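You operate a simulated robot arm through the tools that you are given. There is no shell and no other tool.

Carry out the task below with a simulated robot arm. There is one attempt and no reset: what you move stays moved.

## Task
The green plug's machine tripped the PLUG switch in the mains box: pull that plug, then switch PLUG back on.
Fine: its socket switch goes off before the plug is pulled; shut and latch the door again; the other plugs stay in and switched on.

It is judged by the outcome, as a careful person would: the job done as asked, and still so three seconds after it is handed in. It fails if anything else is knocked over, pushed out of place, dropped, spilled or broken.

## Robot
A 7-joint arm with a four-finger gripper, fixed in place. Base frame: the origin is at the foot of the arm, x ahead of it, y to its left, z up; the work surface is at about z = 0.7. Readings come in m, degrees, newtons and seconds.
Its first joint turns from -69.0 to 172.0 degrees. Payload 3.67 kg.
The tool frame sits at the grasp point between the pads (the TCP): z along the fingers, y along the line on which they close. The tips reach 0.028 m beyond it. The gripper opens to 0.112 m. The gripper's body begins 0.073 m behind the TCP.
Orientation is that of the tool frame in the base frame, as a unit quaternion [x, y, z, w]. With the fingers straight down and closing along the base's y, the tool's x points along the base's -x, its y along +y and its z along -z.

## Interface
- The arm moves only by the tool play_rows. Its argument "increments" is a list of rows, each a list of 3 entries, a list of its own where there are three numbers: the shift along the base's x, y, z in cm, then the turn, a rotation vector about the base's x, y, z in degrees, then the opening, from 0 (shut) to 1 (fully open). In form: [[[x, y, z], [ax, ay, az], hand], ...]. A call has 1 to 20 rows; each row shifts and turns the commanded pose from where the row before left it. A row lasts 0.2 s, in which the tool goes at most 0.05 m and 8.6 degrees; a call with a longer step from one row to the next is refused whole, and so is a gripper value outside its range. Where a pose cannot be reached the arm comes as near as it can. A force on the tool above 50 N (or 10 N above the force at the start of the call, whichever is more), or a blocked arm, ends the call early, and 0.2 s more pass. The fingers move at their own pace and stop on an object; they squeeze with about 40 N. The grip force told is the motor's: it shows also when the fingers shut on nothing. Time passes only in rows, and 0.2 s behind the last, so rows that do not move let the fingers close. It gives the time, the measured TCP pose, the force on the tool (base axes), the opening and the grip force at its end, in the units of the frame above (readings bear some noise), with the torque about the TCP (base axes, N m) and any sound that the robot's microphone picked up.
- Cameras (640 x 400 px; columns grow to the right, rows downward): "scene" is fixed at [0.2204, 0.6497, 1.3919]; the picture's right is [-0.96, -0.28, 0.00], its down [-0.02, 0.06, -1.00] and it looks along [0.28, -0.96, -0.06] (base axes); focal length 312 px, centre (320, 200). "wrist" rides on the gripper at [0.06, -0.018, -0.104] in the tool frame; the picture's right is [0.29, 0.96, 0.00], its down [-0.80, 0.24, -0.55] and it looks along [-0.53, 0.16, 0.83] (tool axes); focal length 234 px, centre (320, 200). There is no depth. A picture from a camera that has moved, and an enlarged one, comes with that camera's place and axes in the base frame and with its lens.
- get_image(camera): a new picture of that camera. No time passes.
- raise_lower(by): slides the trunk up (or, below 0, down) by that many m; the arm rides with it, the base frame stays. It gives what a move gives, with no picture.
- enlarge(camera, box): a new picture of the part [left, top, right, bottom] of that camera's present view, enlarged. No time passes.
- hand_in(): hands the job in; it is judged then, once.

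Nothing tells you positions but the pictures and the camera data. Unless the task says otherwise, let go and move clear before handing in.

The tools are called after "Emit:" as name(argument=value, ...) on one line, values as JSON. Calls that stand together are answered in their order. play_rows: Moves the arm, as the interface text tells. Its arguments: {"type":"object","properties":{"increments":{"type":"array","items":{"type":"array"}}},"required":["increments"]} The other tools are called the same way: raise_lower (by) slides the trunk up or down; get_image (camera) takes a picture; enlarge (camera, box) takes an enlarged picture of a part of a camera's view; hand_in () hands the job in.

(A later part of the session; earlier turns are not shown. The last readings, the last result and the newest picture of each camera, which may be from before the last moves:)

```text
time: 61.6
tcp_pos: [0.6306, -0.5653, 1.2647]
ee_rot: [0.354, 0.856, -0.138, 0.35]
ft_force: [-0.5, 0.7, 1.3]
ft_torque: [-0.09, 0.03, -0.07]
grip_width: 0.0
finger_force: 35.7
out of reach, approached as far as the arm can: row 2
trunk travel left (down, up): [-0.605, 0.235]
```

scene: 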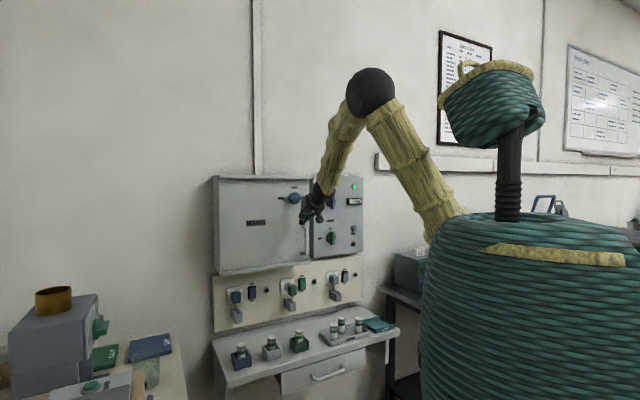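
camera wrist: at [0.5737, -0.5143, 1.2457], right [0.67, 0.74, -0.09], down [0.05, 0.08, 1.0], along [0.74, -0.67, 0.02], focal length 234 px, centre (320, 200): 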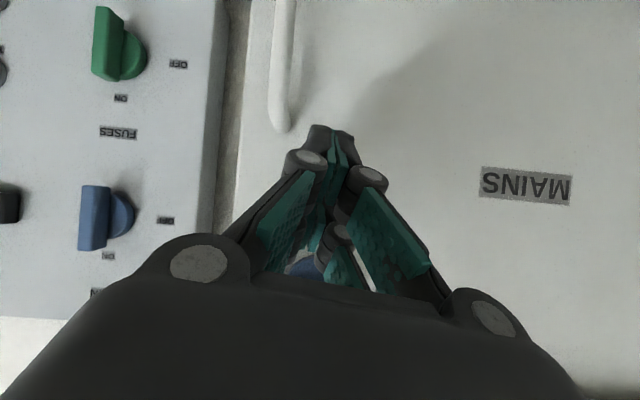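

Emit:
play_rows(increments=[[[0, 0, 3], [0, 0, 0], 0], [[0, 0, 3], [0, 0, 0], 0], [[0, 0, 3], [0, 0, 0], 0], [[0, 0, 3], [0, 0, 0], 0], [[0, 0, 0], [0, 0, 0], 0]])

Emit:
raise_lower(by=-0.14)

Emit:
play_rows(increments=[[[0, 0, 3], [0, 0, 0], 0], [[0, 0, 3], [0, 0, 0], 0], [[0, 0, 3], [0, 0, 0], 0], [[0, 0, 3], [0, 0, 0], 0], [[0, 0, 0], [0, 0, 0], 0]])

Emit:
get_image(camera="scene")

```text
time: 62.8
tcp_pos: [0.6301, -0.5616, 1.3908]
ee_rot: [0.349, 0.857, -0.142, 0.353]
ft_force: [-0.1, -0.8, 0.7]
ft_torque: [0.0, 0.0, 0.01]
grip_width: 0.0
finger_force: 35.9
trunk travel left (down, up): [-0.605, 0.235]
```

```text
time: 64.5
tcp_pos: [0.6288, -0.5609, 1.2496]
ee_rot: [0.349, 0.856, -0.143, 0.353]
ft_force: [0.0, -0.4, -0.1]
ft_torque: [-0.01, 0.02, 0.02]
grip_width: 0.0
finger_force: 35.8
trunk travel left (down, up): [-0.465, 0.375]
```

```text
time: 65.7
tcp_pos: [0.6297, -0.5595, 1.374]
ee_rot: [0.347, 0.856, -0.145, 0.354]
ft_force: [0.2, 0.3, -0.8]
ft_torque: [0.01, -0.01, 0.05]
grip_width: 0.0
finger_force: 36.1
trunk travel left (down, up): [-0.465, 0.375]
```

```text
taken
```

scene: 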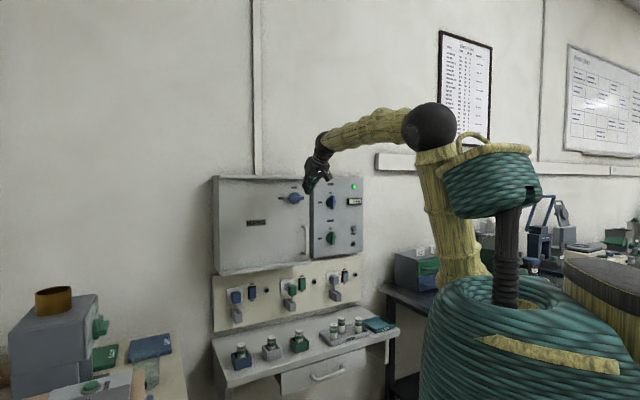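

Tracking is excellent with the flatter forearm. I'll lower the trunk to working height, then shift left and pitch to about -28° below the knob's left end.

Emit:
raise_lower(by=-0.09)

Emit:
play_rows(increments=[[[1.14, 0.46, 0], [-3.1, -3.2, 0], 0], [[1.14, 0.46, 0], [-3.1, -3.2, 0], 0], [[1.14, 0.46, 0], [-3.1, -3.2, 0], 0], [[1.14, 0.46, 0], [-3.1, -3.2, 0], 0], [[0, 0, 0], [0, 0, 0], 0]])

Emit:
get_image(camera="wrist")

Emit:
enlarge(camera="scene", box=[264, 165, 344, 215])

```text
time: 66.9
tcp_pos: [0.6281, -0.5573, 1.2843]
ee_rot: [0.348, 0.856, -0.145, 0.354]
ft_force: [1.1, -0.2, 0.8]
ft_torque: [0.03, 0.0, 0.0]
grip_width: 0.0
finger_force: 35.9
trunk travel left (down, up): [-0.375, 0.465]
```

```text
time: 68.1
tcp_pos: [0.674, -0.5578, 1.271]
ee_rot: [0.332, 0.793, -0.188, 0.475]
ft_force: [0.0, -0.9, -1.0]
ft_torque: [-0.01, -0.01, -0.02]
grip_width: 0.0
finger_force: 35.5
trunk travel left (down, up): [-0.375, 0.465]
```

```text
taken
camera wrist: at [0.5765, -0.485, 1.2677], right [0.58, 0.78, -0.24], down [0.08, 0.23, 0.97], along [0.81, -0.58, 0.07], focal length 234 px, centre (320, 200)
```

wrist: 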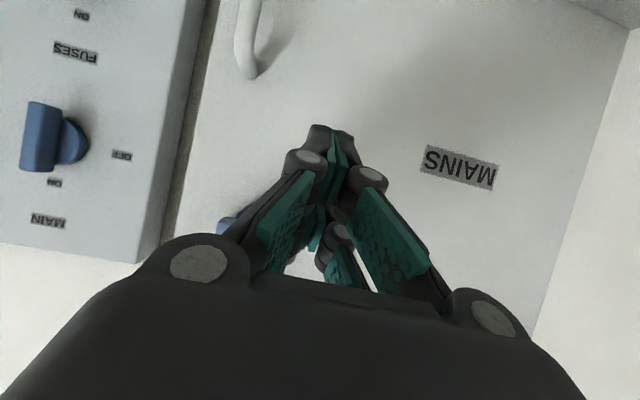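

```text
8.00 times, centred on (304, 190) of scene
camera zoom: at [0.2204, 0.6497, 1.3919], right [-0.96, -0.28, 0.0], down [-0.02, 0.06, -1.0], along [0.28, -0.96, -0.06], focal length 2496 px, centre (448, 280)
```

zoom: 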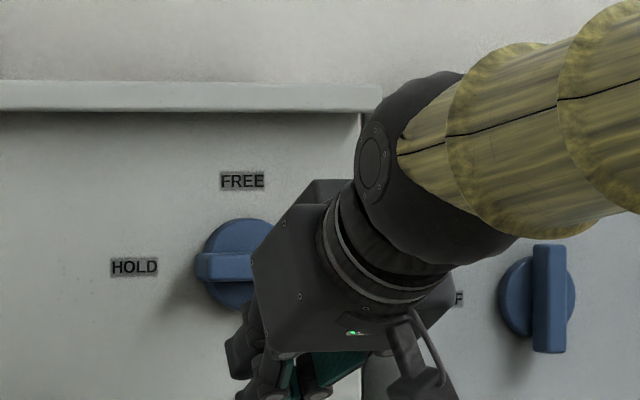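

Emit:
play_rows(increments=[[[0.72, -0.7, 0], [0, 0, 0], 0], [[0.72, -0.7, 0], [0, 0, 0], 0], [[0.72, -0.7, 0], [0, 0, 0], 0], [[0, 0, 0], [0, 0, 0], 0]])

```text
time: 69.1
tcp_pos: [0.6974, -0.5598, 1.2846]
ee_rot: [0.321, 0.79, -0.198, 0.483]
ft_force: [0.1, -0.2, -0.1]
ft_torque: [0.01, 0.01, 0.01]
grip_width: 0.0
finger_force: 35.9
trunk travel left (down, up): [-0.375, 0.465]
```

The arm is tracking precisely again, at H = -0.0865, D = 0.890. Now I'll move forward under the bar's left end and touch it from below.

Emit:
play_rows(increments=[[[0.72, -0.84, -0.2], [0, 0, 0], 0], [[0.68, -0.8, -0.1], [0, 0, 0], 0], [[0, 0, 0.9], [0, 0, 0], 0], [[0, 0, 0.9], [0, 0, 0], 0], [[0, 0, 0], [0, 0, 0], 0]])

Emit:
enlarge(camera="scene", box=[264, 165, 344, 215])

Emit:
get_image(camera="wrist")

```text
time: 70.3
tcp_pos: [0.7115, -0.5763, 1.2987]
ee_rot: [0.321, 0.791, -0.197, 0.483]
ft_force: [0.7, 2.6, -1.8]
ft_torque: [0.0, 0.03, 0.04]
grip_width: 0.0002
finger_force: 35.4
trunk travel left (down, up): [-0.375, 0.465]
```

```text
8.00 times, centred on (304, 190) of scene
camera zoom: at [0.2204, 0.6497, 1.3919], right [-0.96, -0.28, 0.0], down [-0.02, 0.06, -1.0], along [0.28, -0.96, -0.06], focal length 2496 px, centre (448, 280)
```

zoom: 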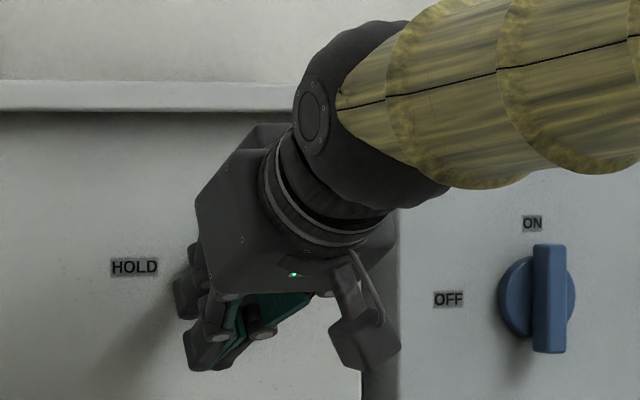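

```text
taken
camera wrist: at [0.6132, -0.506, 1.2941], right [0.57, 0.78, -0.26], down [0.08, 0.26, 0.96], along [0.82, -0.57, 0.09], focal length 234 px, centre (320, 200)
```

wrist: 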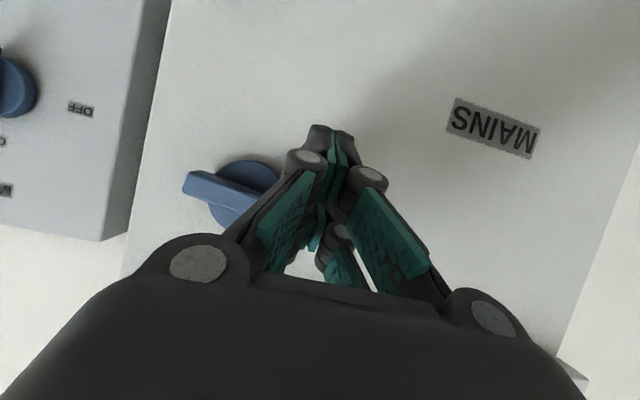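

There's light contact under the bar's left end. Now I'll follow the quarter arc to rotate it towards FREE.

Emit:
play_rows(increments=[[[0, 0, 0.7], [0, 0, 0], 0], [[0, 0, 0.7], [0, 0, 0], 0], [[-0.17, -0.17, 0.67], [0, 0, 0], 0], [[-0.29, -0.3, 0.58], [0, 0, 0], 0], [[-0.38, -0.39, 0.45], [0, 0, 0], 0], [[0, 0, 0], [0, 0, 0], 0]])

Emit:
get_image(camera="wrist")

Emit:
enlarge(camera="scene", box=[264, 165, 344, 215])

```text
time: 71.7
tcp_pos: [0.7024, -0.5848, 1.3294]
ee_rot: [0.321, 0.791, -0.196, 0.482]
ft_force: [-0.3, 0.0, -0.8]
ft_torque: [0.01, 0.01, -0.03]
grip_width: 0.0
finger_force: 35.8
trunk travel left (down, up): [-0.375, 0.465]
```

```text
taken
camera wrist: at [0.6038, -0.5144, 1.324], right [0.57, 0.78, -0.26], down [0.08, 0.26, 0.96], along [0.82, -0.57, 0.09], focal length 234 px, centre (320, 200)
```

wrist: 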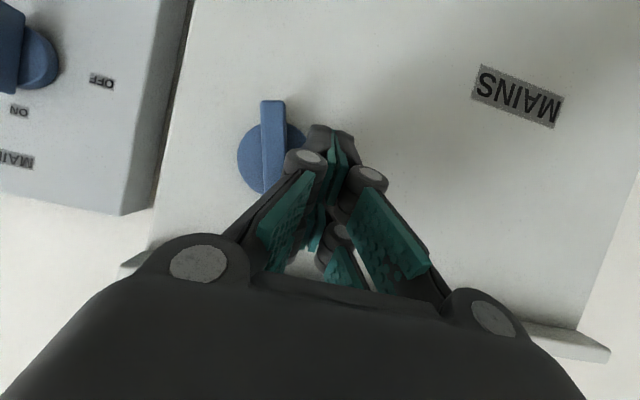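

```text
8.00 times, centred on (304, 190) of scene
camera zoom: at [0.2204, 0.6497, 1.3919], right [-0.96, -0.28, 0.0], down [-0.02, 0.06, -1.0], along [0.28, -0.96, -0.06], focal length 2496 px, centre (448, 280)
```

zoom: 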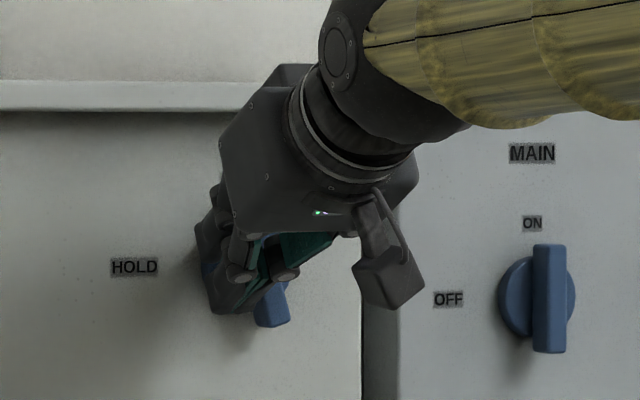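

The bar has rotated most of the way (about 75°). I'll finish the arc.

Emit:
play_rows(increments=[[[-0.45, -0.46, 0.3], [0, 0, 0], 0], [[-0.28, -0.29, 0.2], [0, 0, 0], 0], [[0, 0, 0], [0, 0, 0], 0]])

Emit:
get_image(camera="wrist")

```text
time: 72.5
tcp_pos: [0.6982, -0.5918, 1.3351]
ee_rot: [0.32, 0.791, -0.197, 0.483]
ft_force: [9.8, 12.0, -5.6]
ft_torque: [0.07, 0.12, 0.3]
grip_width: 0.0001
finger_force: 35.6
trunk travel left (down, up): [-0.375, 0.465]
```

```text
taken
camera wrist: at [0.5982, -0.5208, 1.3285], right [0.57, 0.78, -0.26], down [0.08, 0.26, 0.96], along [0.82, -0.57, 0.09], focal length 234 px, centre (320, 200)
```

wrist: 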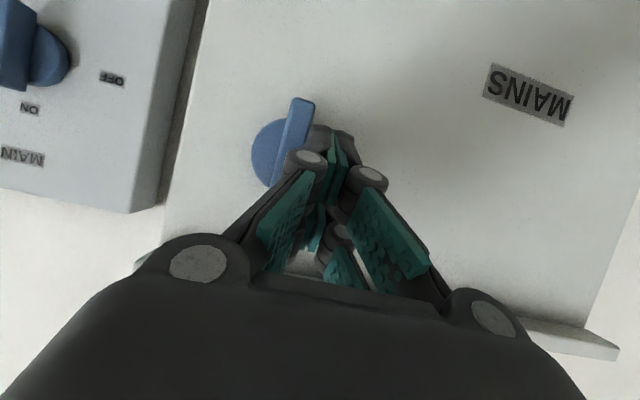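

The latch bar is vertical now, at FREE, with 15 N of resistance at its stop. I'll back off to the left and retract while pitching down.

Emit:
play_rows(increments=[[[0.7, 0.72, -0.3], [0, 0, 0], 0], [[-0.72, 0.7, 0], [0, 0, 0], 0], [[-0.86, 0.84, 0], [2.5, 2.6, 0], 0], [[-0.86, 0.84, 0], [2.5, 2.6, 0], 0], [[-0.86, 0.84, 0], [2.5, 2.6, 0], 0], [[-0.86, 0.84, 0], [2.5, 2.6, 0], 0], [[-0.86, 0.84, 0], [0, 0, 0], 0], [[0, 0, 0], [0, 0, 0], 0]])

Emit:
enlarge(camera="scene", box=[200, 165, 400, 290])

Emit:
get_image(camera="wrist")

```text
time: 74.3
tcp_pos: [0.6514, -0.5377, 1.3306]
ee_rot: [0.344, 0.845, -0.156, 0.379]
ft_force: [-0.6, -0.5, -0.2]
ft_torque: [0.03, 0.02, 0.01]
grip_width: 0.0
finger_force: 35.4
trunk travel left (down, up): [-0.375, 0.465]
```

```text
3.20 times, centred on (300, 228) of scene
camera zoom: at [0.2204, 0.6497, 1.3919], right [-0.96, -0.28, 0.0], down [-0.02, 0.06, -1.0], along [0.28, -0.96, -0.06], focal length 999 px, centre (384, 112)
```

zoom: 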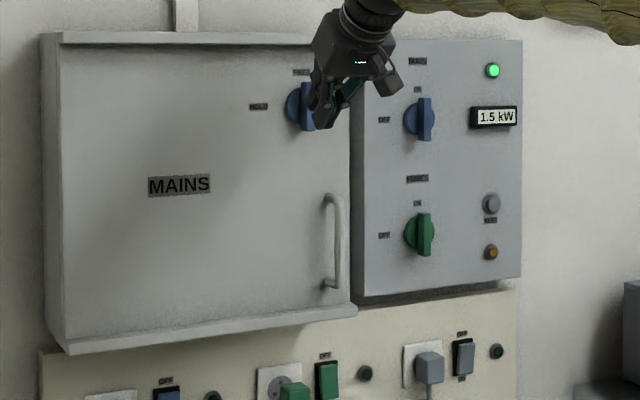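

```text
taken
camera wrist: at [0.5547, -0.469, 1.3556], right [0.53, 0.82, -0.22], down [0.25, 0.09, 0.96], along [0.81, -0.57, -0.16], focal length 234 px, centre (320, 200)
```

wrist: 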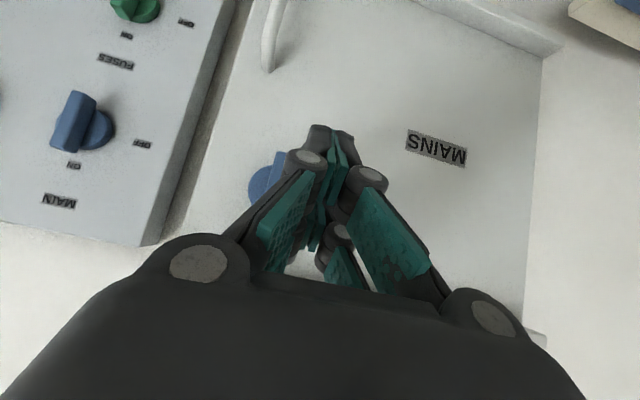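

The latch is at FREE and holds there. I'll lower the trunk to handle height and open the fingers partway to line up with the handle.

Emit:
raise_lower(by=-0.19)

Emit:
play_rows(increments=[[[-1.1, -1.14, 0], [0, 0, 0], 0.5], [[-1.1, -1.14, 0], [0, 0, 0], 0.6], [[-1.1, -1.14, 0], [0, 0, 0], 0.6], [[-1.1, -1.14, 0], [0, 0, 0], 0.6], [[0, 0, 0], [0, 0, 0], 0.6]])

Emit:
get_image(camera="wrist")

Emit:
enlarge(camera="scene", box=[264, 215, 344, 265])

```text
time: 76.4
tcp_pos: [0.6506, -0.5377, 1.142]
ee_rot: [0.343, 0.845, -0.156, 0.379]
ft_force: [-0.1, -0.8, 0.2]
ft_torque: [0.01, 0.04, 0.01]
grip_width: 0.0
finger_force: 35.8
trunk travel left (down, up): [-0.185, 0.655]
```

```text
time: 77.6
tcp_pos: [0.6079, -0.5836, 1.1401]
ee_rot: [0.343, 0.845, -0.156, 0.379]
ft_force: [0.1, 0.3, 0.5]
ft_torque: [-0.01, 0.01, -0.01]
grip_width: 0.0671
finger_force: 0.1
trunk travel left (down, up): [-0.185, 0.655]
```

```text
taken
camera wrist: at [0.5107, -0.5141, 1.1654], right [0.53, 0.82, -0.22], down [0.25, 0.09, 0.96], along [0.81, -0.57, -0.16], focal length 234 px, centre (320, 200)
```

wrist: 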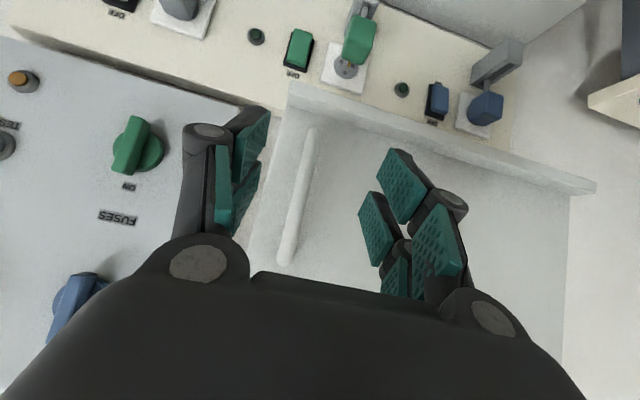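

```text
8.00 times, centred on (304, 240) of scene
camera zoom: at [0.2204, 0.6497, 1.3919], right [-0.96, -0.28, 0.0], down [-0.02, 0.06, -1.0], along [0.28, -0.96, -0.06], focal length 2496 px, centre (448, -120)
```

zoom: 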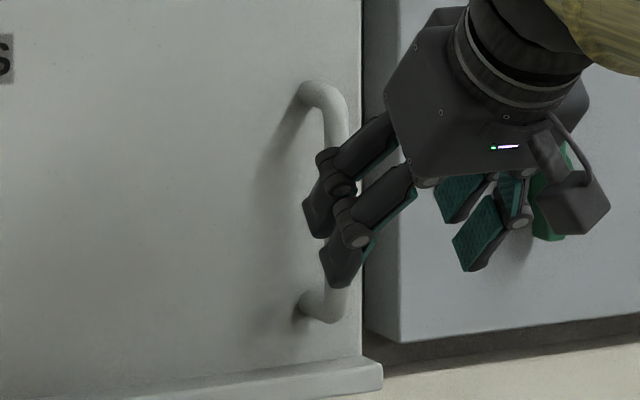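

The handle lies between the open fingers, aligned within 3 mm. I'll move forward to straddle it.

Emit:
play_rows(increments=[[[0.8, -0.9, 0], [0, 0, 0], 0.6], [[0.86, -0.84, 0], [0, 0, 0], 0.6], [[0.86, -0.84, 0], [0, 0, 0], 0.6], [[0.86, -0.84, 0], [0, 0, 0], 0.6], [[0.86, -0.84, 0], [0, 0, 0], 0.6], [[0.86, -0.84, 0], [0, 0, 0], 0.6], [[0, 0, 0], [0, 0, 0], 0.6]])

Emit:
get_image(camera="wrist")

Emit:
enlarge(camera="scene", box=[264, 215, 344, 265])

```text
time: 79.2
tcp_pos: [0.6582, -0.6344, 1.1418]
ee_rot: [0.343, 0.845, -0.155, 0.379]
ft_force: [0.2, -0.4, 0.6]
ft_torque: [0.02, 0.02, 0.0]
grip_width: 0.0673
finger_force: 0.1
trunk travel left (down, up): [-0.185, 0.655]
```

```text
taken
camera wrist: at [0.5624, -0.5654, 1.1658], right [0.53, 0.82, -0.22], down [0.25, 0.09, 0.96], along [0.81, -0.57, -0.16], focal length 234 px, centre (320, 200)
```

wrist: 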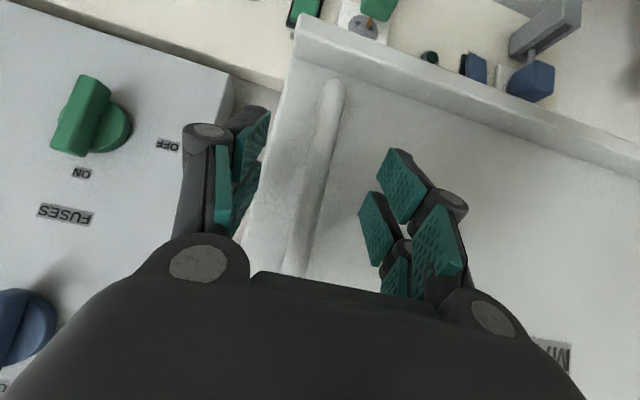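

```text
8.00 times, centred on (304, 240) of scene
camera zoom: at [0.2204, 0.6497, 1.3919], right [-0.96, -0.28, 0.0], down [-0.02, 0.06, -1.0], along [0.28, -0.96, -0.06], focal length 2496 px, centre (448, -120)
```

zoom: 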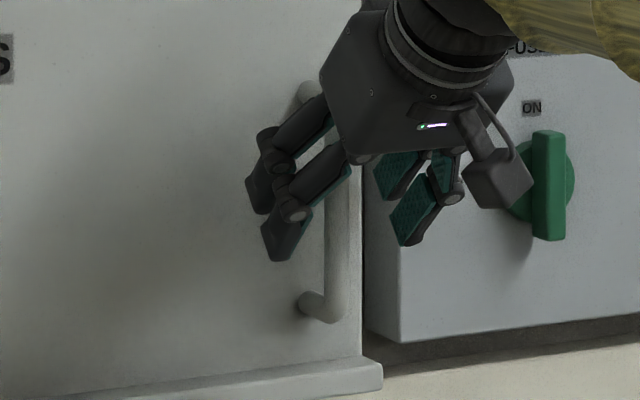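

Emit:
play_rows(increments=[[[0, 0, 0], [0, 0, 0], 0.3], [[0, 0, 0], [0, 0, 0], 0.0], [[0, 0, 0], [0, 0, 0], 0.0], [[0, 0, 0], [0, 0, 0], 0.0]])

Emit:
get_image(camera="wrist")

```text
time: 80.2
tcp_pos: [0.658, -0.6366, 1.1418]
ee_rot: [0.344, 0.845, -0.156, 0.379]
ft_force: [-5.4, -4.2, -2.7]
ft_torque: [-0.13, 0.14, -0.13]
grip_width: 0.0139
finger_force: 44.9
trunk travel left (down, up): [-0.185, 0.655]
```

```text
taken
camera wrist: at [0.5612, -0.5665, 1.1657], right [0.53, 0.82, -0.22], down [0.25, 0.09, 0.96], along [0.81, -0.57, -0.16], focal length 234 px, centre (320, 200)
```

wrist: 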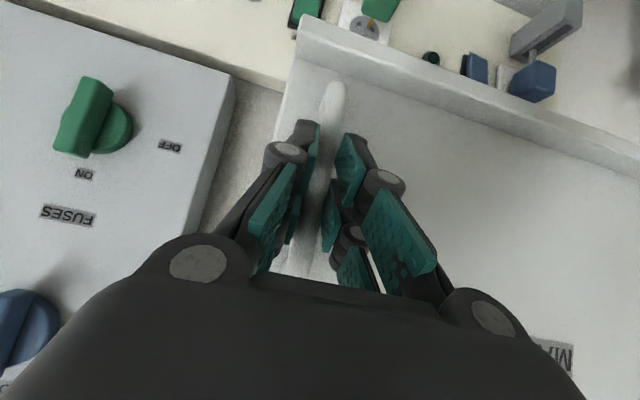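

The handle is gripped (1.4 cm bar). I'll begin pulling the door along its arc about the left hinge, checking forces.

Emit:
play_rows(increments=[[[-0.63, 0.9, 0], [0, 0, 0], 0.0], [[-0.63, 0.9, 0], [0, 0, 0], 0.0], [[-0.63, 0.9, 0], [0, 0, 0], 0.0], [[0, 0, 0], [0, 0, 0], 0.0]])

Emit:
get_image(camera="scene")

```text
time: 81.2
tcp_pos: [0.6384, -0.6078, 1.1416]
ee_rot: [0.343, 0.845, -0.155, 0.38]
ft_force: [-13.6, -8.8, -2.2]
ft_torque: [-0.15, 0.3, -0.19]
grip_width: 0.0139
finger_force: 44.9
trunk travel left (down, up): [-0.185, 0.655]
```

```text
taken
```

scene: 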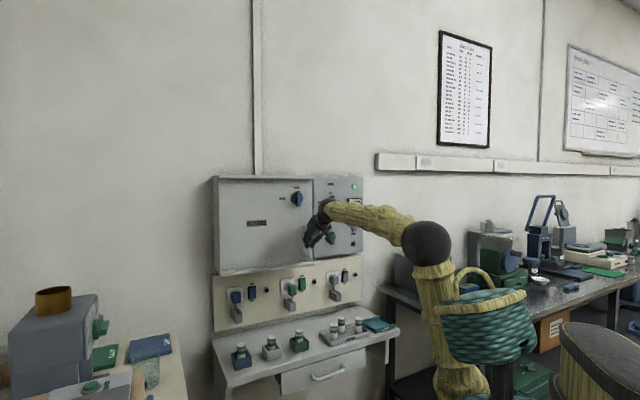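

Emit:
play_rows(increments=[[[-0.74, 0.76, 0], [0, 0, 0], 0.0], [[-0.74, 0.76, 0], [0, 0, 0], 0.0], [[-0.74, 0.76, 0], [0, 0, 0], 0.0], [[0, 0, 0], [0, 0, 0], 0.0]])

Emit:
enlarge(camera="scene", box=[200, 165, 400, 290])

```text
time: 82.2
tcp_pos: [0.6224, -0.5825, 1.1422]
ee_rot: [0.342, 0.846, -0.156, 0.378]
ft_force: [26.2, 14.2, 4.6]
ft_torque: [0.0, -1.08, 0.46]
grip_width: 0.0136
finger_force: 45.3
trunk travel left (down, up): [-0.185, 0.655]
```

```text
3.20 times, centred on (300, 228) of scene
camera zoom: at [0.2204, 0.6497, 1.3919], right [-0.96, -0.28, 0.0], down [-0.02, 0.06, -1.0], along [0.28, -0.96, -0.06], focal length 999 px, centre (384, 112)
```

zoom: 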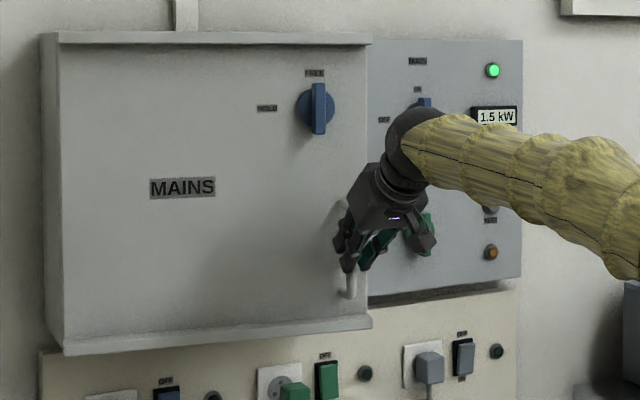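

The door is opening. The side force shows the arc matches my hinge model, so I'll follow it with a lateral correction and a little yaw to stay aligned with the door.

Emit:
play_rows(increments=[[[-0.31, 1.17, 0], [0, 0, -1.5], 0.0], [[-0.31, 1.17, 0], [0, 0, -1.5], 0.0], [[-0.31, 1.17, 0], [0, 0, -1.5], 0.0], [[-0.37, 1.03, 0], [0, 0, -1.5], 0.0], [[-0.37, 1.03, 0], [0, 0, -1.5], 0.0], [[-0.37, 1.03, 0], [0, 0, -1.5], 0.0], [[0, 0, 0], [0, 0, 0], 0.0]])

Emit:
enlarge(camera="scene", box=[200, 165, 400, 290])

```text
time: 82.8
tcp_pos: [0.6155, -0.5693, 1.1425]
ee_rot: [0.364, 0.836, -0.16, 0.378]
ft_force: [32.1, 14.9, 13.9]
ft_torque: [-0.26, -1.07, 0.39]
grip_width: 0.0134
finger_force: 45.0
trunk travel left (down, up): [-0.185, 0.655]
stopped in row 3: the force on the tool passed its limit at 57 N (the readings are from after the stop); the commanded pose is now the measured one
```

```text
3.20 times, centred on (300, 228) of scene
camera zoom: at [0.2204, 0.6497, 1.3919], right [-0.96, -0.28, 0.0], down [-0.02, 0.06, -1.0], along [0.28, -0.96, -0.06], focal length 999 px, centre (384, 112)
```

zoom: 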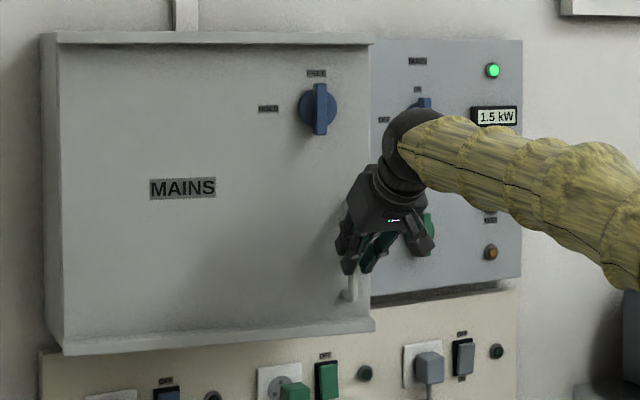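

The residual force points straight at the hinge, so I'm slightly outside the arc. I'll relax inward toward the hinge and re-check.

Emit:
play_rows(increments=[[[0.4, 0.2, 0], [0, 0, 0], 0.0], [[0.4, 0.2, 0], [0, 0, 0], 0.0], [[0, 0, 0], [0, 0, 0], 0.0]])

```text
time: 83.6
tcp_pos: [0.6157, -0.5704, 1.1417]
ee_rot: [0.367, 0.835, -0.16, 0.376]
ft_force: [-11.7, -6.1, 9.1]
ft_torque: [-0.87, -0.03, -0.2]
grip_width: 0.0137
finger_force: 44.3
trunk travel left (down, up): [-0.185, 0.655]
```

Forces are balanced now (door open about 12°). I'll continue along the arc in finer steps, with matching yaw.

Emit:
play_rows(increments=[[[-0.35, 0.75, 0], [0, 0, -0.8], 0.0], [[-0.35, 0.75, 0], [0, 0, -0.8], 0.0], [[-0.31, 0.76, 0], [0, 0, -0.8], 0.0], [[-0.31, 0.76, 0], [0, 0, -0.8], 0.0], [[0, 0, 0], [0, 0, 0], 0.0]])

```text
time: 84.3
tcp_pos: [0.6136, -0.5649, 1.138]
ee_rot: [0.383, 0.83, -0.153, 0.376]
ft_force: [25.4, 11.7, 24.5]
ft_torque: [-1.62, 0.48, 0.32]
grip_width: 0.0136
finger_force: 45.3
trunk travel left (down, up): [-0.185, 0.655]
stopped in row 3: the force on the tool passed its limit at 58 N (the readings are from after the stop); the commanded pose is now the measured one
```

Emit:
get_image(camera="scene")

Emit:
get_image(camera="wrist")

```text
taken
```

scene: 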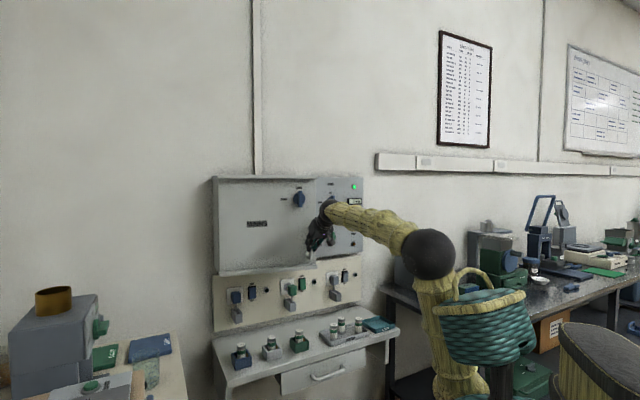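

```text
taken
camera wrist: at [0.5224, -0.4895, 1.1625], right [0.6, 0.78, -0.18], down [0.24, 0.04, 0.97], along [0.77, -0.62, -0.16], focal length 234 px, centre (320, 200)
```

wrist: 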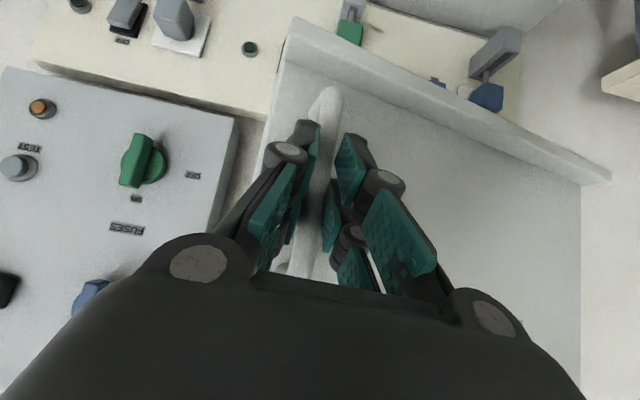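

The arm's upper link is near its vertical limit, so it can't pull further from this posture. I'll release the handle and check the door stays ajar, then re-grip with the tool pitched more steeply and the trunk higher.

Emit:
play_rows(increments=[[[0, 0, 0], [0, 0, 0], 0.3], [[0, 0, 0], [0, 0, 0], 0.6], [[0, 0, 0], [0, 0, 0], 0.6]])

Emit:
get_image(camera="wrist")

Emit:
enlarge(camera="scene", box=[200, 165, 400, 290])

```text
time: 85.1
tcp_pos: [0.6108, -0.5689, 1.1313]
ee_rot: [0.386, 0.83, -0.154, 0.371]
ft_force: [0.2, 0.1, -0.5]
ft_torque: [0.02, 0.02, 0.0]
grip_width: 0.0676
finger_force: 0.0
trunk travel left (down, up): [-0.185, 0.655]
```

```text
taken
camera wrist: at [0.5205, -0.493, 1.1582], right [0.6, 0.78, -0.18], down [0.25, 0.04, 0.97], along [0.76, -0.63, -0.17], focal length 234 px, centre (320, 200)
```

wrist: 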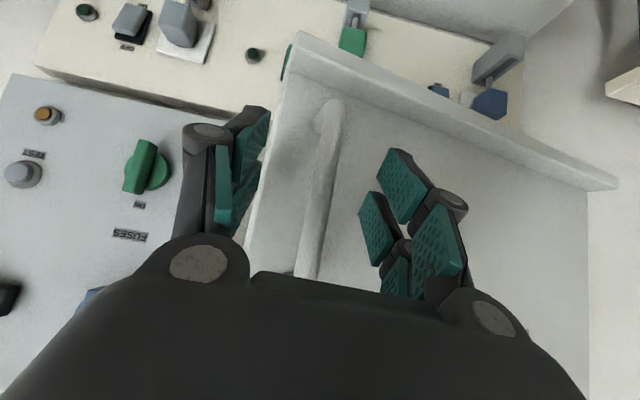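

```text
3.20 times, centred on (300, 228) of scene
camera zoom: at [0.2204, 0.6497, 1.3919], right [-0.96, -0.28, 0.0], down [-0.02, 0.06, -1.0], along [0.28, -0.96, -0.06], focal length 999 px, centre (384, 112)
```

zoom: 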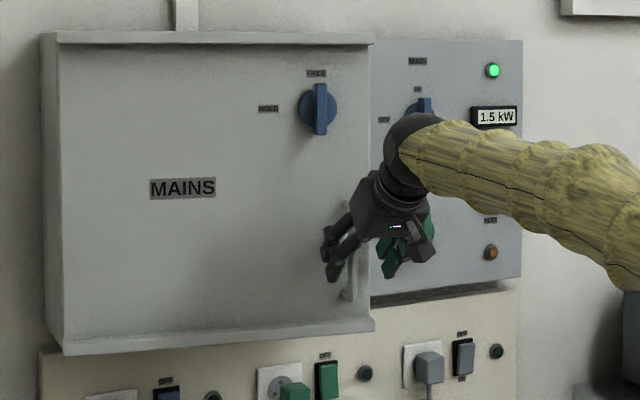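

The door stays ajar on its own. With the fingers straddling the handle, I'll pitch the tool steeper in place and bring it lower on the bar.

Emit:
play_rows(increments=[[[0, 0, 0], [4.54, 4.65, 0], 0.6], [[0, 0, 0], [4.54, 4.65, 0], 0.6], [[0, 0, 0], [4.54, 4.65, 0], 0.6], [[0, 0, 0], [4.54, 4.65, 0], 0.6], [[0, 0, -1.5], [0, 0, 0], 0.6], [[0, 0, -1.5], [0, 0, 0], 0.6], [[0, 0, -1.5], [0, 0, 0], 0.6], [[0, 0, 0], [0, 0, 0], 0.6]])

Emit:
get_image(camera="wrist")

Emit:
get_image(camera="scene")

```text
time: 86.9
tcp_pos: [0.6108, -0.5662, 1.089]
ee_rot: [0.409, 0.893, -0.082, 0.168]
ft_force: [-0.4, -0.2, 0.2]
ft_torque: [-0.02, 0.0, 0.03]
grip_width: 0.0673
finger_force: 0.2
trunk travel left (down, up): [-0.185, 0.655]
```

```text
taken
camera wrist: at [0.5365, -0.507, 1.164], right [0.55, 0.83, -0.11], down [0.54, -0.24, 0.81], along [0.64, -0.5, -0.58], focal length 234 px, centre (320, 200)
```

wrist: 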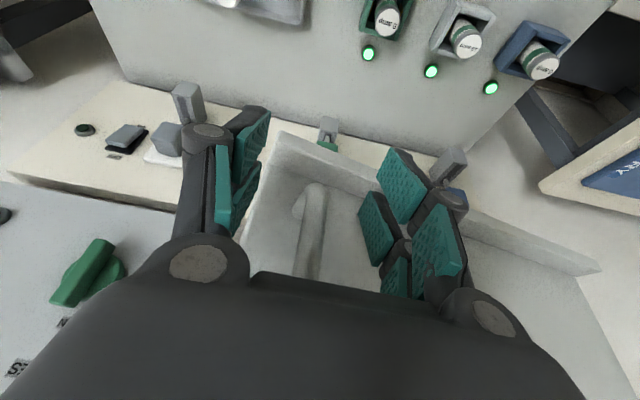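

```text
taken
```

scene: 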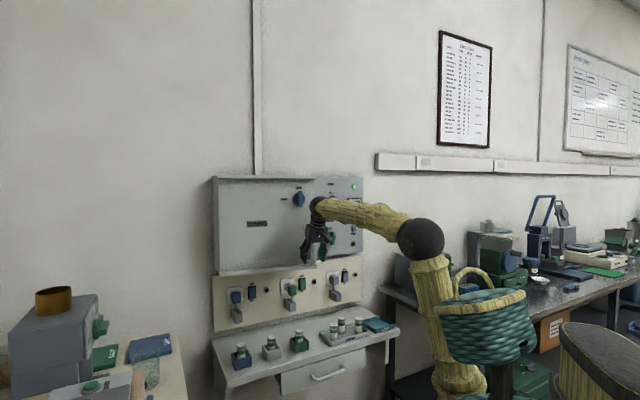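

Pitch is now about -68° with the handle still between the fingers. I'll raise the trunk in stages and lower the tool to compensate, to free up the shoulder.

Emit:
raise_lower(by=0.12)

Emit:
play_rows(increments=[[[0, 0, -3], [0, 0, 0], 0.6], [[0, 0, -3], [0, 0, 0], 0.6], [[0, 0, -3], [0, 0, 0], 0.6], [[0, 0, -3], [0, 0, 0], 0.6], [[0, 0, 0], [0, 0, 0], 0.6]])

Emit:
raise_lower(by=0.12)

Emit:
play_rows(increments=[[[0, 0, -3], [0, 0, 0], 0.6], [[0, 0, -3], [0, 0, 0], 0.6], [[0, 0, -3], [0, 0, 0], 0.6], [[0, 0, -2], [0, 0, 0], 0.6], [[0, 0, 0], [0, 0, 0], 0.6]])

Emit:
get_image(camera="scene")

```text
time: 88.4
tcp_pos: [0.6104, -0.5675, 1.2082]
ee_rot: [0.408, 0.893, -0.082, 0.169]
ft_force: [1.0, 0.7, 0.2]
ft_torque: [-0.05, 0.02, 0.04]
grip_width: 0.0672
finger_force: 0.1
trunk travel left (down, up): [-0.305, 0.535]
```

```text
time: 89.6
tcp_pos: [0.6111, -0.5684, 1.088]
ee_rot: [0.408, 0.893, -0.082, 0.17]
ft_force: [0.5, 0.4, 0.3]
ft_torque: [0.0, 0.03, -0.01]
grip_width: 0.0672
finger_force: 0.1
trunk travel left (down, up): [-0.305, 0.535]
```

```text
time: 91.1
tcp_pos: [0.6114, -0.5677, 1.2088]
ee_rot: [0.409, 0.893, -0.083, 0.168]
ft_force: [0.0, -0.7, 0.2]
ft_torque: [0.03, 0.02, 0.0]
grip_width: 0.0671
finger_force: 0.0
trunk travel left (down, up): [-0.425, 0.415]
```

```text
time: 92.3
tcp_pos: [0.6085, -0.5656, 1.0993]
ee_rot: [0.408, 0.893, -0.083, 0.169]
ft_force: [-0.4, 0.4, 0.0]
ft_torque: [-0.01, 0.01, 0.04]
grip_width: 0.0671
finger_force: 0.0
trunk travel left (down, up): [-0.425, 0.415]
```

```text
taken
```

scene: 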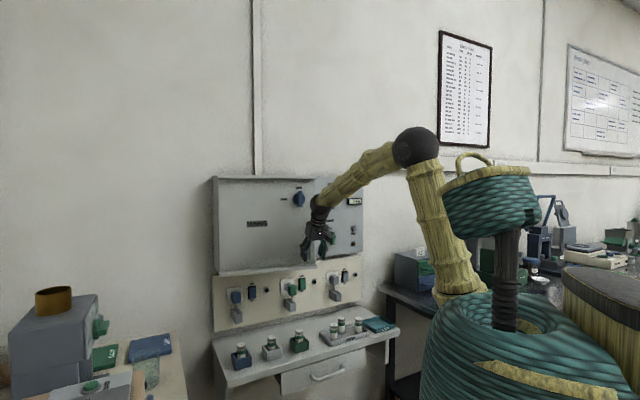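

The shoulder posture is much better now. I'll nudge forward onto the bar, close, and resume the pull.

Emit:
play_rows(increments=[[[0.57, -0.56, 0], [0, 0, 0], 0.6], [[0, 0, 0], [0, 0, 0], 0.2], [[0, 0, 0], [0, 0, 0], 0.0], [[0, 0, 0], [0, 0, 0], 0.0]])

Emit:
get_image(camera="wrist")

```text
time: 93.3
tcp_pos: [0.6186, -0.5703, 1.099]
ee_rot: [0.407, 0.894, -0.082, 0.169]
ft_force: [17.8, 10.0, 1.7]
ft_torque: [0.42, 0.03, 0.32]
grip_width: 0.0137
finger_force: 44.5
trunk travel left (down, up): [-0.425, 0.415]
```

```text
taken
camera wrist: at [0.5438, -0.5112, 1.1743], right [0.55, 0.83, -0.11], down [0.54, -0.24, 0.81], along [0.64, -0.5, -0.58], focal length 234 px, centre (320, 200)
```

wrist: 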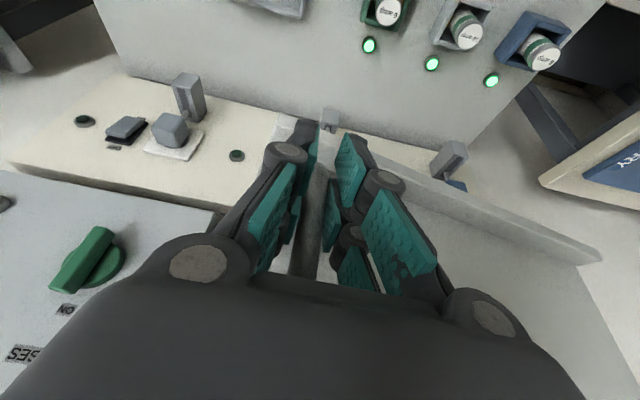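

Emit:
play_rows(increments=[[[0.2, 0.25, 0], [0, 0, 0], 0.0], [[-0.33, 0.76, 0], [0, 0, -1.2], 0.0], [[-0.33, 0.76, 0], [0, 0, -1.2], 0.0], [[-0.3, 0.77, 0], [0, 0, -1.2], 0.0], [[-0.3, 0.77, 0], [0, 0, -1.2], 0.0], [[0, 0, 0], [0, 0, 0], 0.0]])

Emit:
enlarge(camera="scene", box=[200, 165, 400, 290])

```text
time: 94.7
tcp_pos: [0.6053, -0.5396, 1.099]
ee_rot: [0.445, 0.876, -0.089, 0.166]
ft_force: [-1.0, -0.1, 1.0]
ft_torque: [-0.51, -0.37, -0.01]
grip_width: 0.0138
finger_force: 44.9
trunk travel left (down, up): [-0.425, 0.415]
```

```text
3.20 times, centred on (300, 228) of scene
camera zoom: at [0.2204, 0.6497, 1.3919], right [-0.96, -0.28, 0.0], down [-0.02, 0.06, -1.0], along [0.28, -0.96, -0.06], focal length 999 px, centre (384, 112)
```

zoom: 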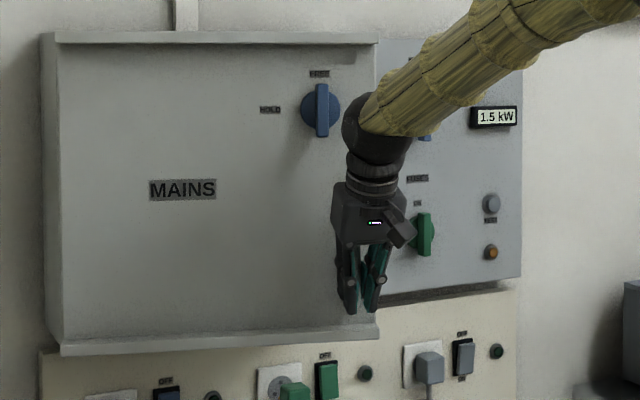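

The forces are near zero, so the arc model is right. I'll keep pulling the door open.

Emit:
play_rows(increments=[[[-0.27, 0.78, 0], [0, 0, -1.25], 0.0], [[-0.27, 0.78, 0], [0, 0, -1.25], 0.0], [[-0.235, 0.79, 0], [0, 0, -1.25], 0.0], [[-0.235, 0.79, 0], [0, 0, -1.25], 0.0], [[-0.205, 0.8, 0], [0, 0, -1.25], 0.0], [[-0.205, 0.8, 0], [0, 0, -1.25], 0.0], [[-0.17, 0.805, 0], [0, 0, -1.25], 0.0], [[-0.17, 0.805, 0], [0, 0, -1.25], 0.0], [[0, 0, 0], [0, 0, 0], 0.0]])

Emit:
get_image(camera="scene")

```text
time: 96.7
tcp_pos: [0.5905, -0.4744, 1.0985]
ee_rot: [0.52, 0.833, -0.103, 0.157]
ft_force: [9.5, 2.5, -3.6]
ft_torque: [-0.53, -0.52, 0.25]
grip_width: 0.0139
finger_force: 44.5
trunk travel left (down, up): [-0.425, 0.415]
```

```text
taken
```

scene: 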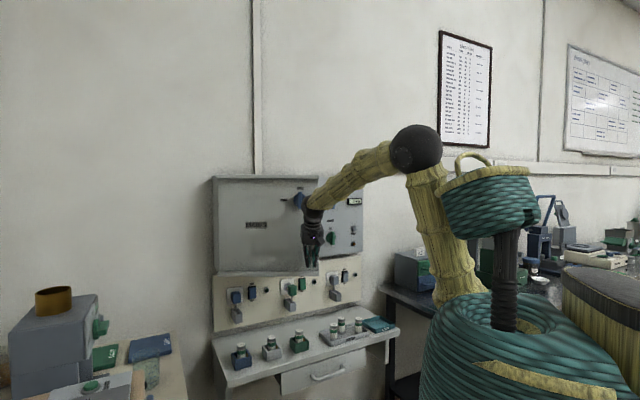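

Emit:
play_rows(increments=[[[-0.13, 0.813, 0], [0, 0, -1.25], 0.0], [[-0.13, 0.813, 0], [0, 0, -1.25], 0.0], [[-0.095, 0.818, 0], [0, 0, -1.25], 0.0], [[-0.095, 0.818, 0], [0, 0, -1.25], 0.0], [[-0.06, 0.82, 0], [0, 0, -1.25], 0.0], [[-0.06, 0.82, 0], [0, 0, -1.25], 0.0], [[-0.025, 0.825, 0], [0, 0, -1.25], 0.0], [[-0.025, 0.825, 0], [0, 0, -1.25], 0.0], [[0.01, 0.825, 0], [0, 0, -1.25], 0.0], [[0.01, 0.825, 0], [0, 0, -1.25], 0.0], [[0.045, 0.823, 0], [0, 0, -1.25], 0.0], [[0.045, 0.823, 0], [0, 0, -1.25], 0.0], [[0, 0, 0], [0, 0, 0], 0.0]])

Emit:
get_image(camera="scene")

Emit:
get_image(camera="wrist")

```text
time: 97.6
tcp_pos: [0.5873, -0.4595, 1.0991]
ee_rot: [0.555, 0.812, -0.096, 0.153]
ft_force: [19.9, 1.0, 18.2]
ft_torque: [-0.39, -0.88, 0.3]
grip_width: 0.014
finger_force: 45.1
trunk travel left (down, up): [-0.425, 0.415]
stopped in row 4: the force on the tool passed its limit at 56 N (the readings are from after the stop); the commanded pose is now the measured one
```

```text
taken
```

scene: 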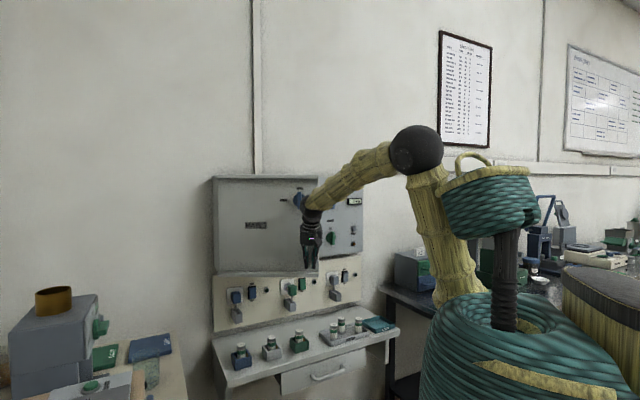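

```text
taken
camera wrist: at [0.5365, -0.3801, 1.1751], right [0.8, 0.6, -0.09], down [0.41, -0.43, 0.8], along [0.44, -0.68, -0.59], focal length 234 px, centre (320, 200)
```

wrist: 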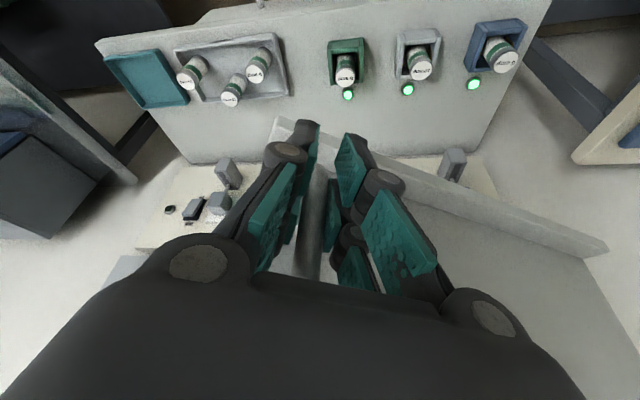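

The door is open about 29° and the arm is at its shoulder limit again. I'll repeat the trick: open the fingers around the bar, raise the trunk and lower the tool along the bar, then keep pulling.

Emit:
play_rows(increments=[[[0, 0, 0], [0, 0, 0], 0.3], [[0, 0, 0], [0, 0, 0], 0.55], [[0, 0, 0], [0, 0, 0], 0.55]])

Emit:
raise_lower(by=0.11)

Emit:
play_rows(increments=[[[0, 0, -3], [0, 0, 0], 0.55], [[0, 0, -3], [0, 0, 0], 0.55], [[0, 0, -3], [0, 0, 0], 0.55], [[0, 0, -1], [0, 0, 0], 0.55], [[0, 0, 0], [0, 0, 0], 0.55]])

Emit:
get_image(camera="wrist")

```text
time: 98.4
tcp_pos: [0.5857, -0.4579, 1.0975]
ee_rot: [0.556, 0.812, -0.097, 0.15]
ft_force: [0.3, -0.3, 0.3]
ft_torque: [0.02, 0.01, 0.0]
grip_width: 0.0617
finger_force: 0.0
trunk travel left (down, up): [-0.425, 0.415]
```

```text
time: 99.8
tcp_pos: [0.5852, -0.4593, 1.2066]
ee_rot: [0.556, 0.812, -0.097, 0.15]
ft_force: [-0.7, 0.0, 0.4]
ft_torque: [-0.02, 0.03, -0.02]
grip_width: 0.0616
finger_force: 0.0
trunk travel left (down, up): [-0.535, 0.305]
```

```text
time: 101.0
tcp_pos: [0.586, -0.4566, 1.1072]
ee_rot: [0.556, 0.812, -0.098, 0.151]
ft_force: [-0.2, -0.5, -0.1]
ft_torque: [0.03, -0.02, 0.03]
grip_width: 0.0615
finger_force: 0.0
trunk travel left (down, up): [-0.535, 0.305]
```

```text
taken
camera wrist: at [0.5352, -0.3778, 1.1832], right [0.79, 0.6, -0.09], down [0.42, -0.43, 0.8], along [0.44, -0.68, -0.59], focal length 234 px, centre (320, 200)
```

wrist: 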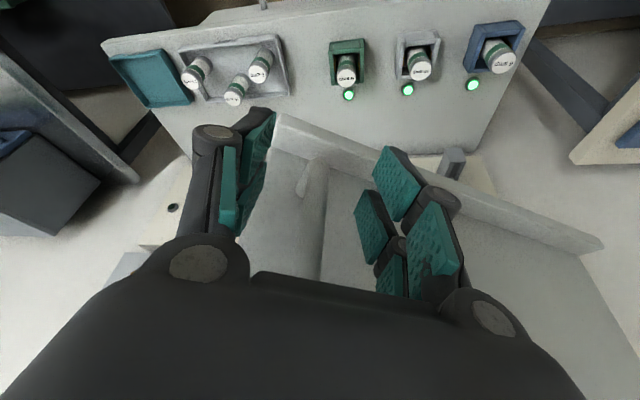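

Emit:
raise_lower(by=0.1)

Emit:
play_rows(increments=[[[0, 0, -3], [0, 0, 0], 0.55], [[0, 0, -3], [0, 0, 0], 0.55], [[0, 0, -3], [0, 0, 0], 0.55], [[0, 0, -1], [0, 0, 0], 0.55], [[0, 0, 0], [0, 0, 0], 0.55]])

Emit:
play_rows(increments=[[[0, 0, 0], [0, 0, 0], 0.2], [[0, 0, 0], [0, 0, 0], 0.0], [[0, 0, 0], [0, 0, 0], 0.0]])

Emit:
get_image(camera="scene")

```text
time: 102.4
tcp_pos: [0.5858, -0.4584, 1.2063]
ee_rot: [0.556, 0.812, -0.098, 0.15]
ft_force: [0.5, 0.5, 0.6]
ft_torque: [-0.03, -0.01, -0.03]
grip_width: 0.0616
finger_force: 0.2
trunk travel left (down, up): [-0.635, 0.205]
```

```text
time: 103.6
tcp_pos: [0.587, -0.4589, 1.1077]
ee_rot: [0.555, 0.812, -0.096, 0.151]
ft_force: [0.8, 0.0, -0.4]
ft_torque: [0.01, 0.0, -0.01]
grip_width: 0.0616
finger_force: 0.0
trunk travel left (down, up): [-0.635, 0.205]
```

```text
time: 104.4
tcp_pos: [0.5878, -0.4582, 1.1074]
ee_rot: [0.556, 0.812, -0.097, 0.152]
ft_force: [6.5, 0.0, 0.6]
ft_torque: [-0.01, -0.16, 0.13]
grip_width: 0.014
finger_force: 45.0
trunk travel left (down, up): [-0.635, 0.205]
```

```text
taken
```

scene: 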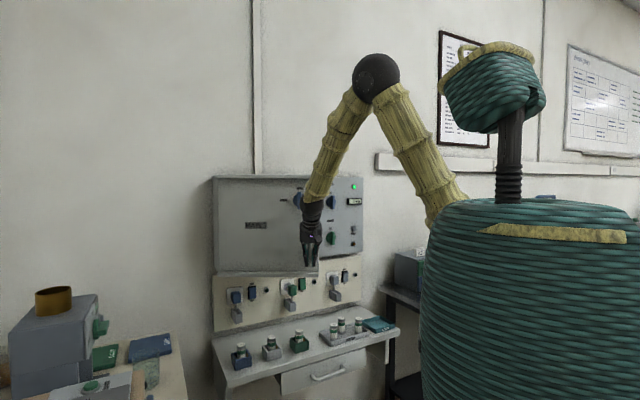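

Emit:
play_rows(increments=[[[0.0, 0.8, 0], [0, 0, -1.25], 0.0], [[-0.1, 0.82, 0], [0, 0, -1.25], 0.0], [[-0.06, 0.82, 0], [0, 0, -1.25], 0.0], [[-0.06, 0.82, 0], [0, 0, -1.25], 0.0], [[-0.025, 0.825, 0], [0, 0, -1.25], 0.0], [[-0.025, 0.825, 0], [0, 0, -1.25], 0.0], [[0.01, 0.825, 0], [0, 0, -1.25], 0.0], [[0.01, 0.825, 0], [0, 0, -1.25], 0.0], [[0, 0, 0], [0, 0, 0], 0.0]])

Emit:
get_image(camera="scene")

```text
time: 105.7
tcp_pos: [0.5853, -0.4237, 1.1071]
ee_rot: [0.609, 0.774, -0.094, 0.144]
ft_force: [14.8, 0.5, 17.2]
ft_torque: [-2.14, 1.1, 0.42]
grip_width: 0.0141
finger_force: 45.3
trunk travel left (down, up): [-0.635, 0.205]
stopped in row 6: the force on the tool passed its limit at 58 N (the readings are from after the stop); the commanded pose is now the measured one
```

```text
taken
```

scene: 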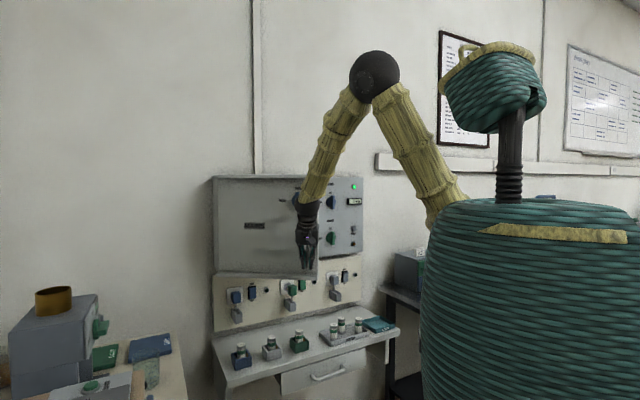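

The door is open about 34°, wide enough to work from inside. I'll release the handle and back away from it.

Emit:
play_rows(increments=[[[0, 0, 0], [0, 0, 0], 0.3], [[0, 0, 0], [0, 0, 0], 0.6], [[0, 0, 0], [0, 0, 0], 0.6], [[-0.2, 1.0, 0], [0, 0, 0], 0.6], [[-0.25, 1.2, 0], [0, 0, 0], 0.6], [[-0.25, 1.2, 0], [0, 0, 0], 0.6], [[-0.25, 1.2, 0], [0, 0, 0], 0.6], [[-0.25, 1.2, 0], [0, 0, 0], 0.6], [[0, 0, 0], [0, 0, 0], 0.6]])

Emit:
get_image(camera="wrist")

Emit:
get_image(camera="scene")

```text
time: 107.7
tcp_pos: [0.5663, -0.3758, 1.0911]
ee_rot: [0.628, 0.767, -0.07, 0.113]
ft_force: [-0.8, 0.7, -0.1]
ft_torque: [0.0, -0.03, 0.02]
grip_width: 0.067
finger_force: 0.0
trunk travel left (down, up): [-0.635, 0.205]
```

```text
taken
camera wrist: at [0.5284, -0.2959, 1.1744], right [0.88, 0.47, -0.04], down [0.34, -0.57, 0.75], along [0.33, -0.68, -0.66], focal length 234 px, centre (320, 200)
```

wrist: 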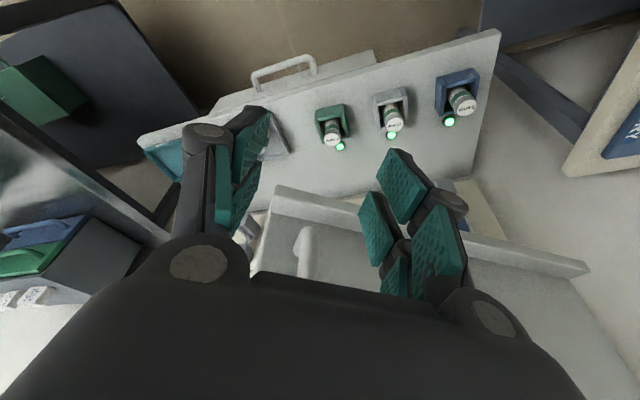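

```text
taken
```

scene: 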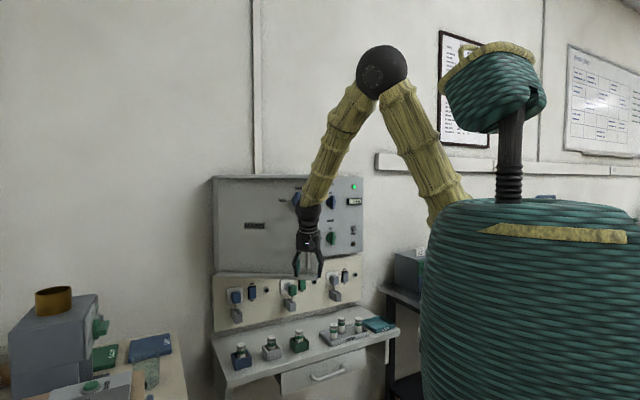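

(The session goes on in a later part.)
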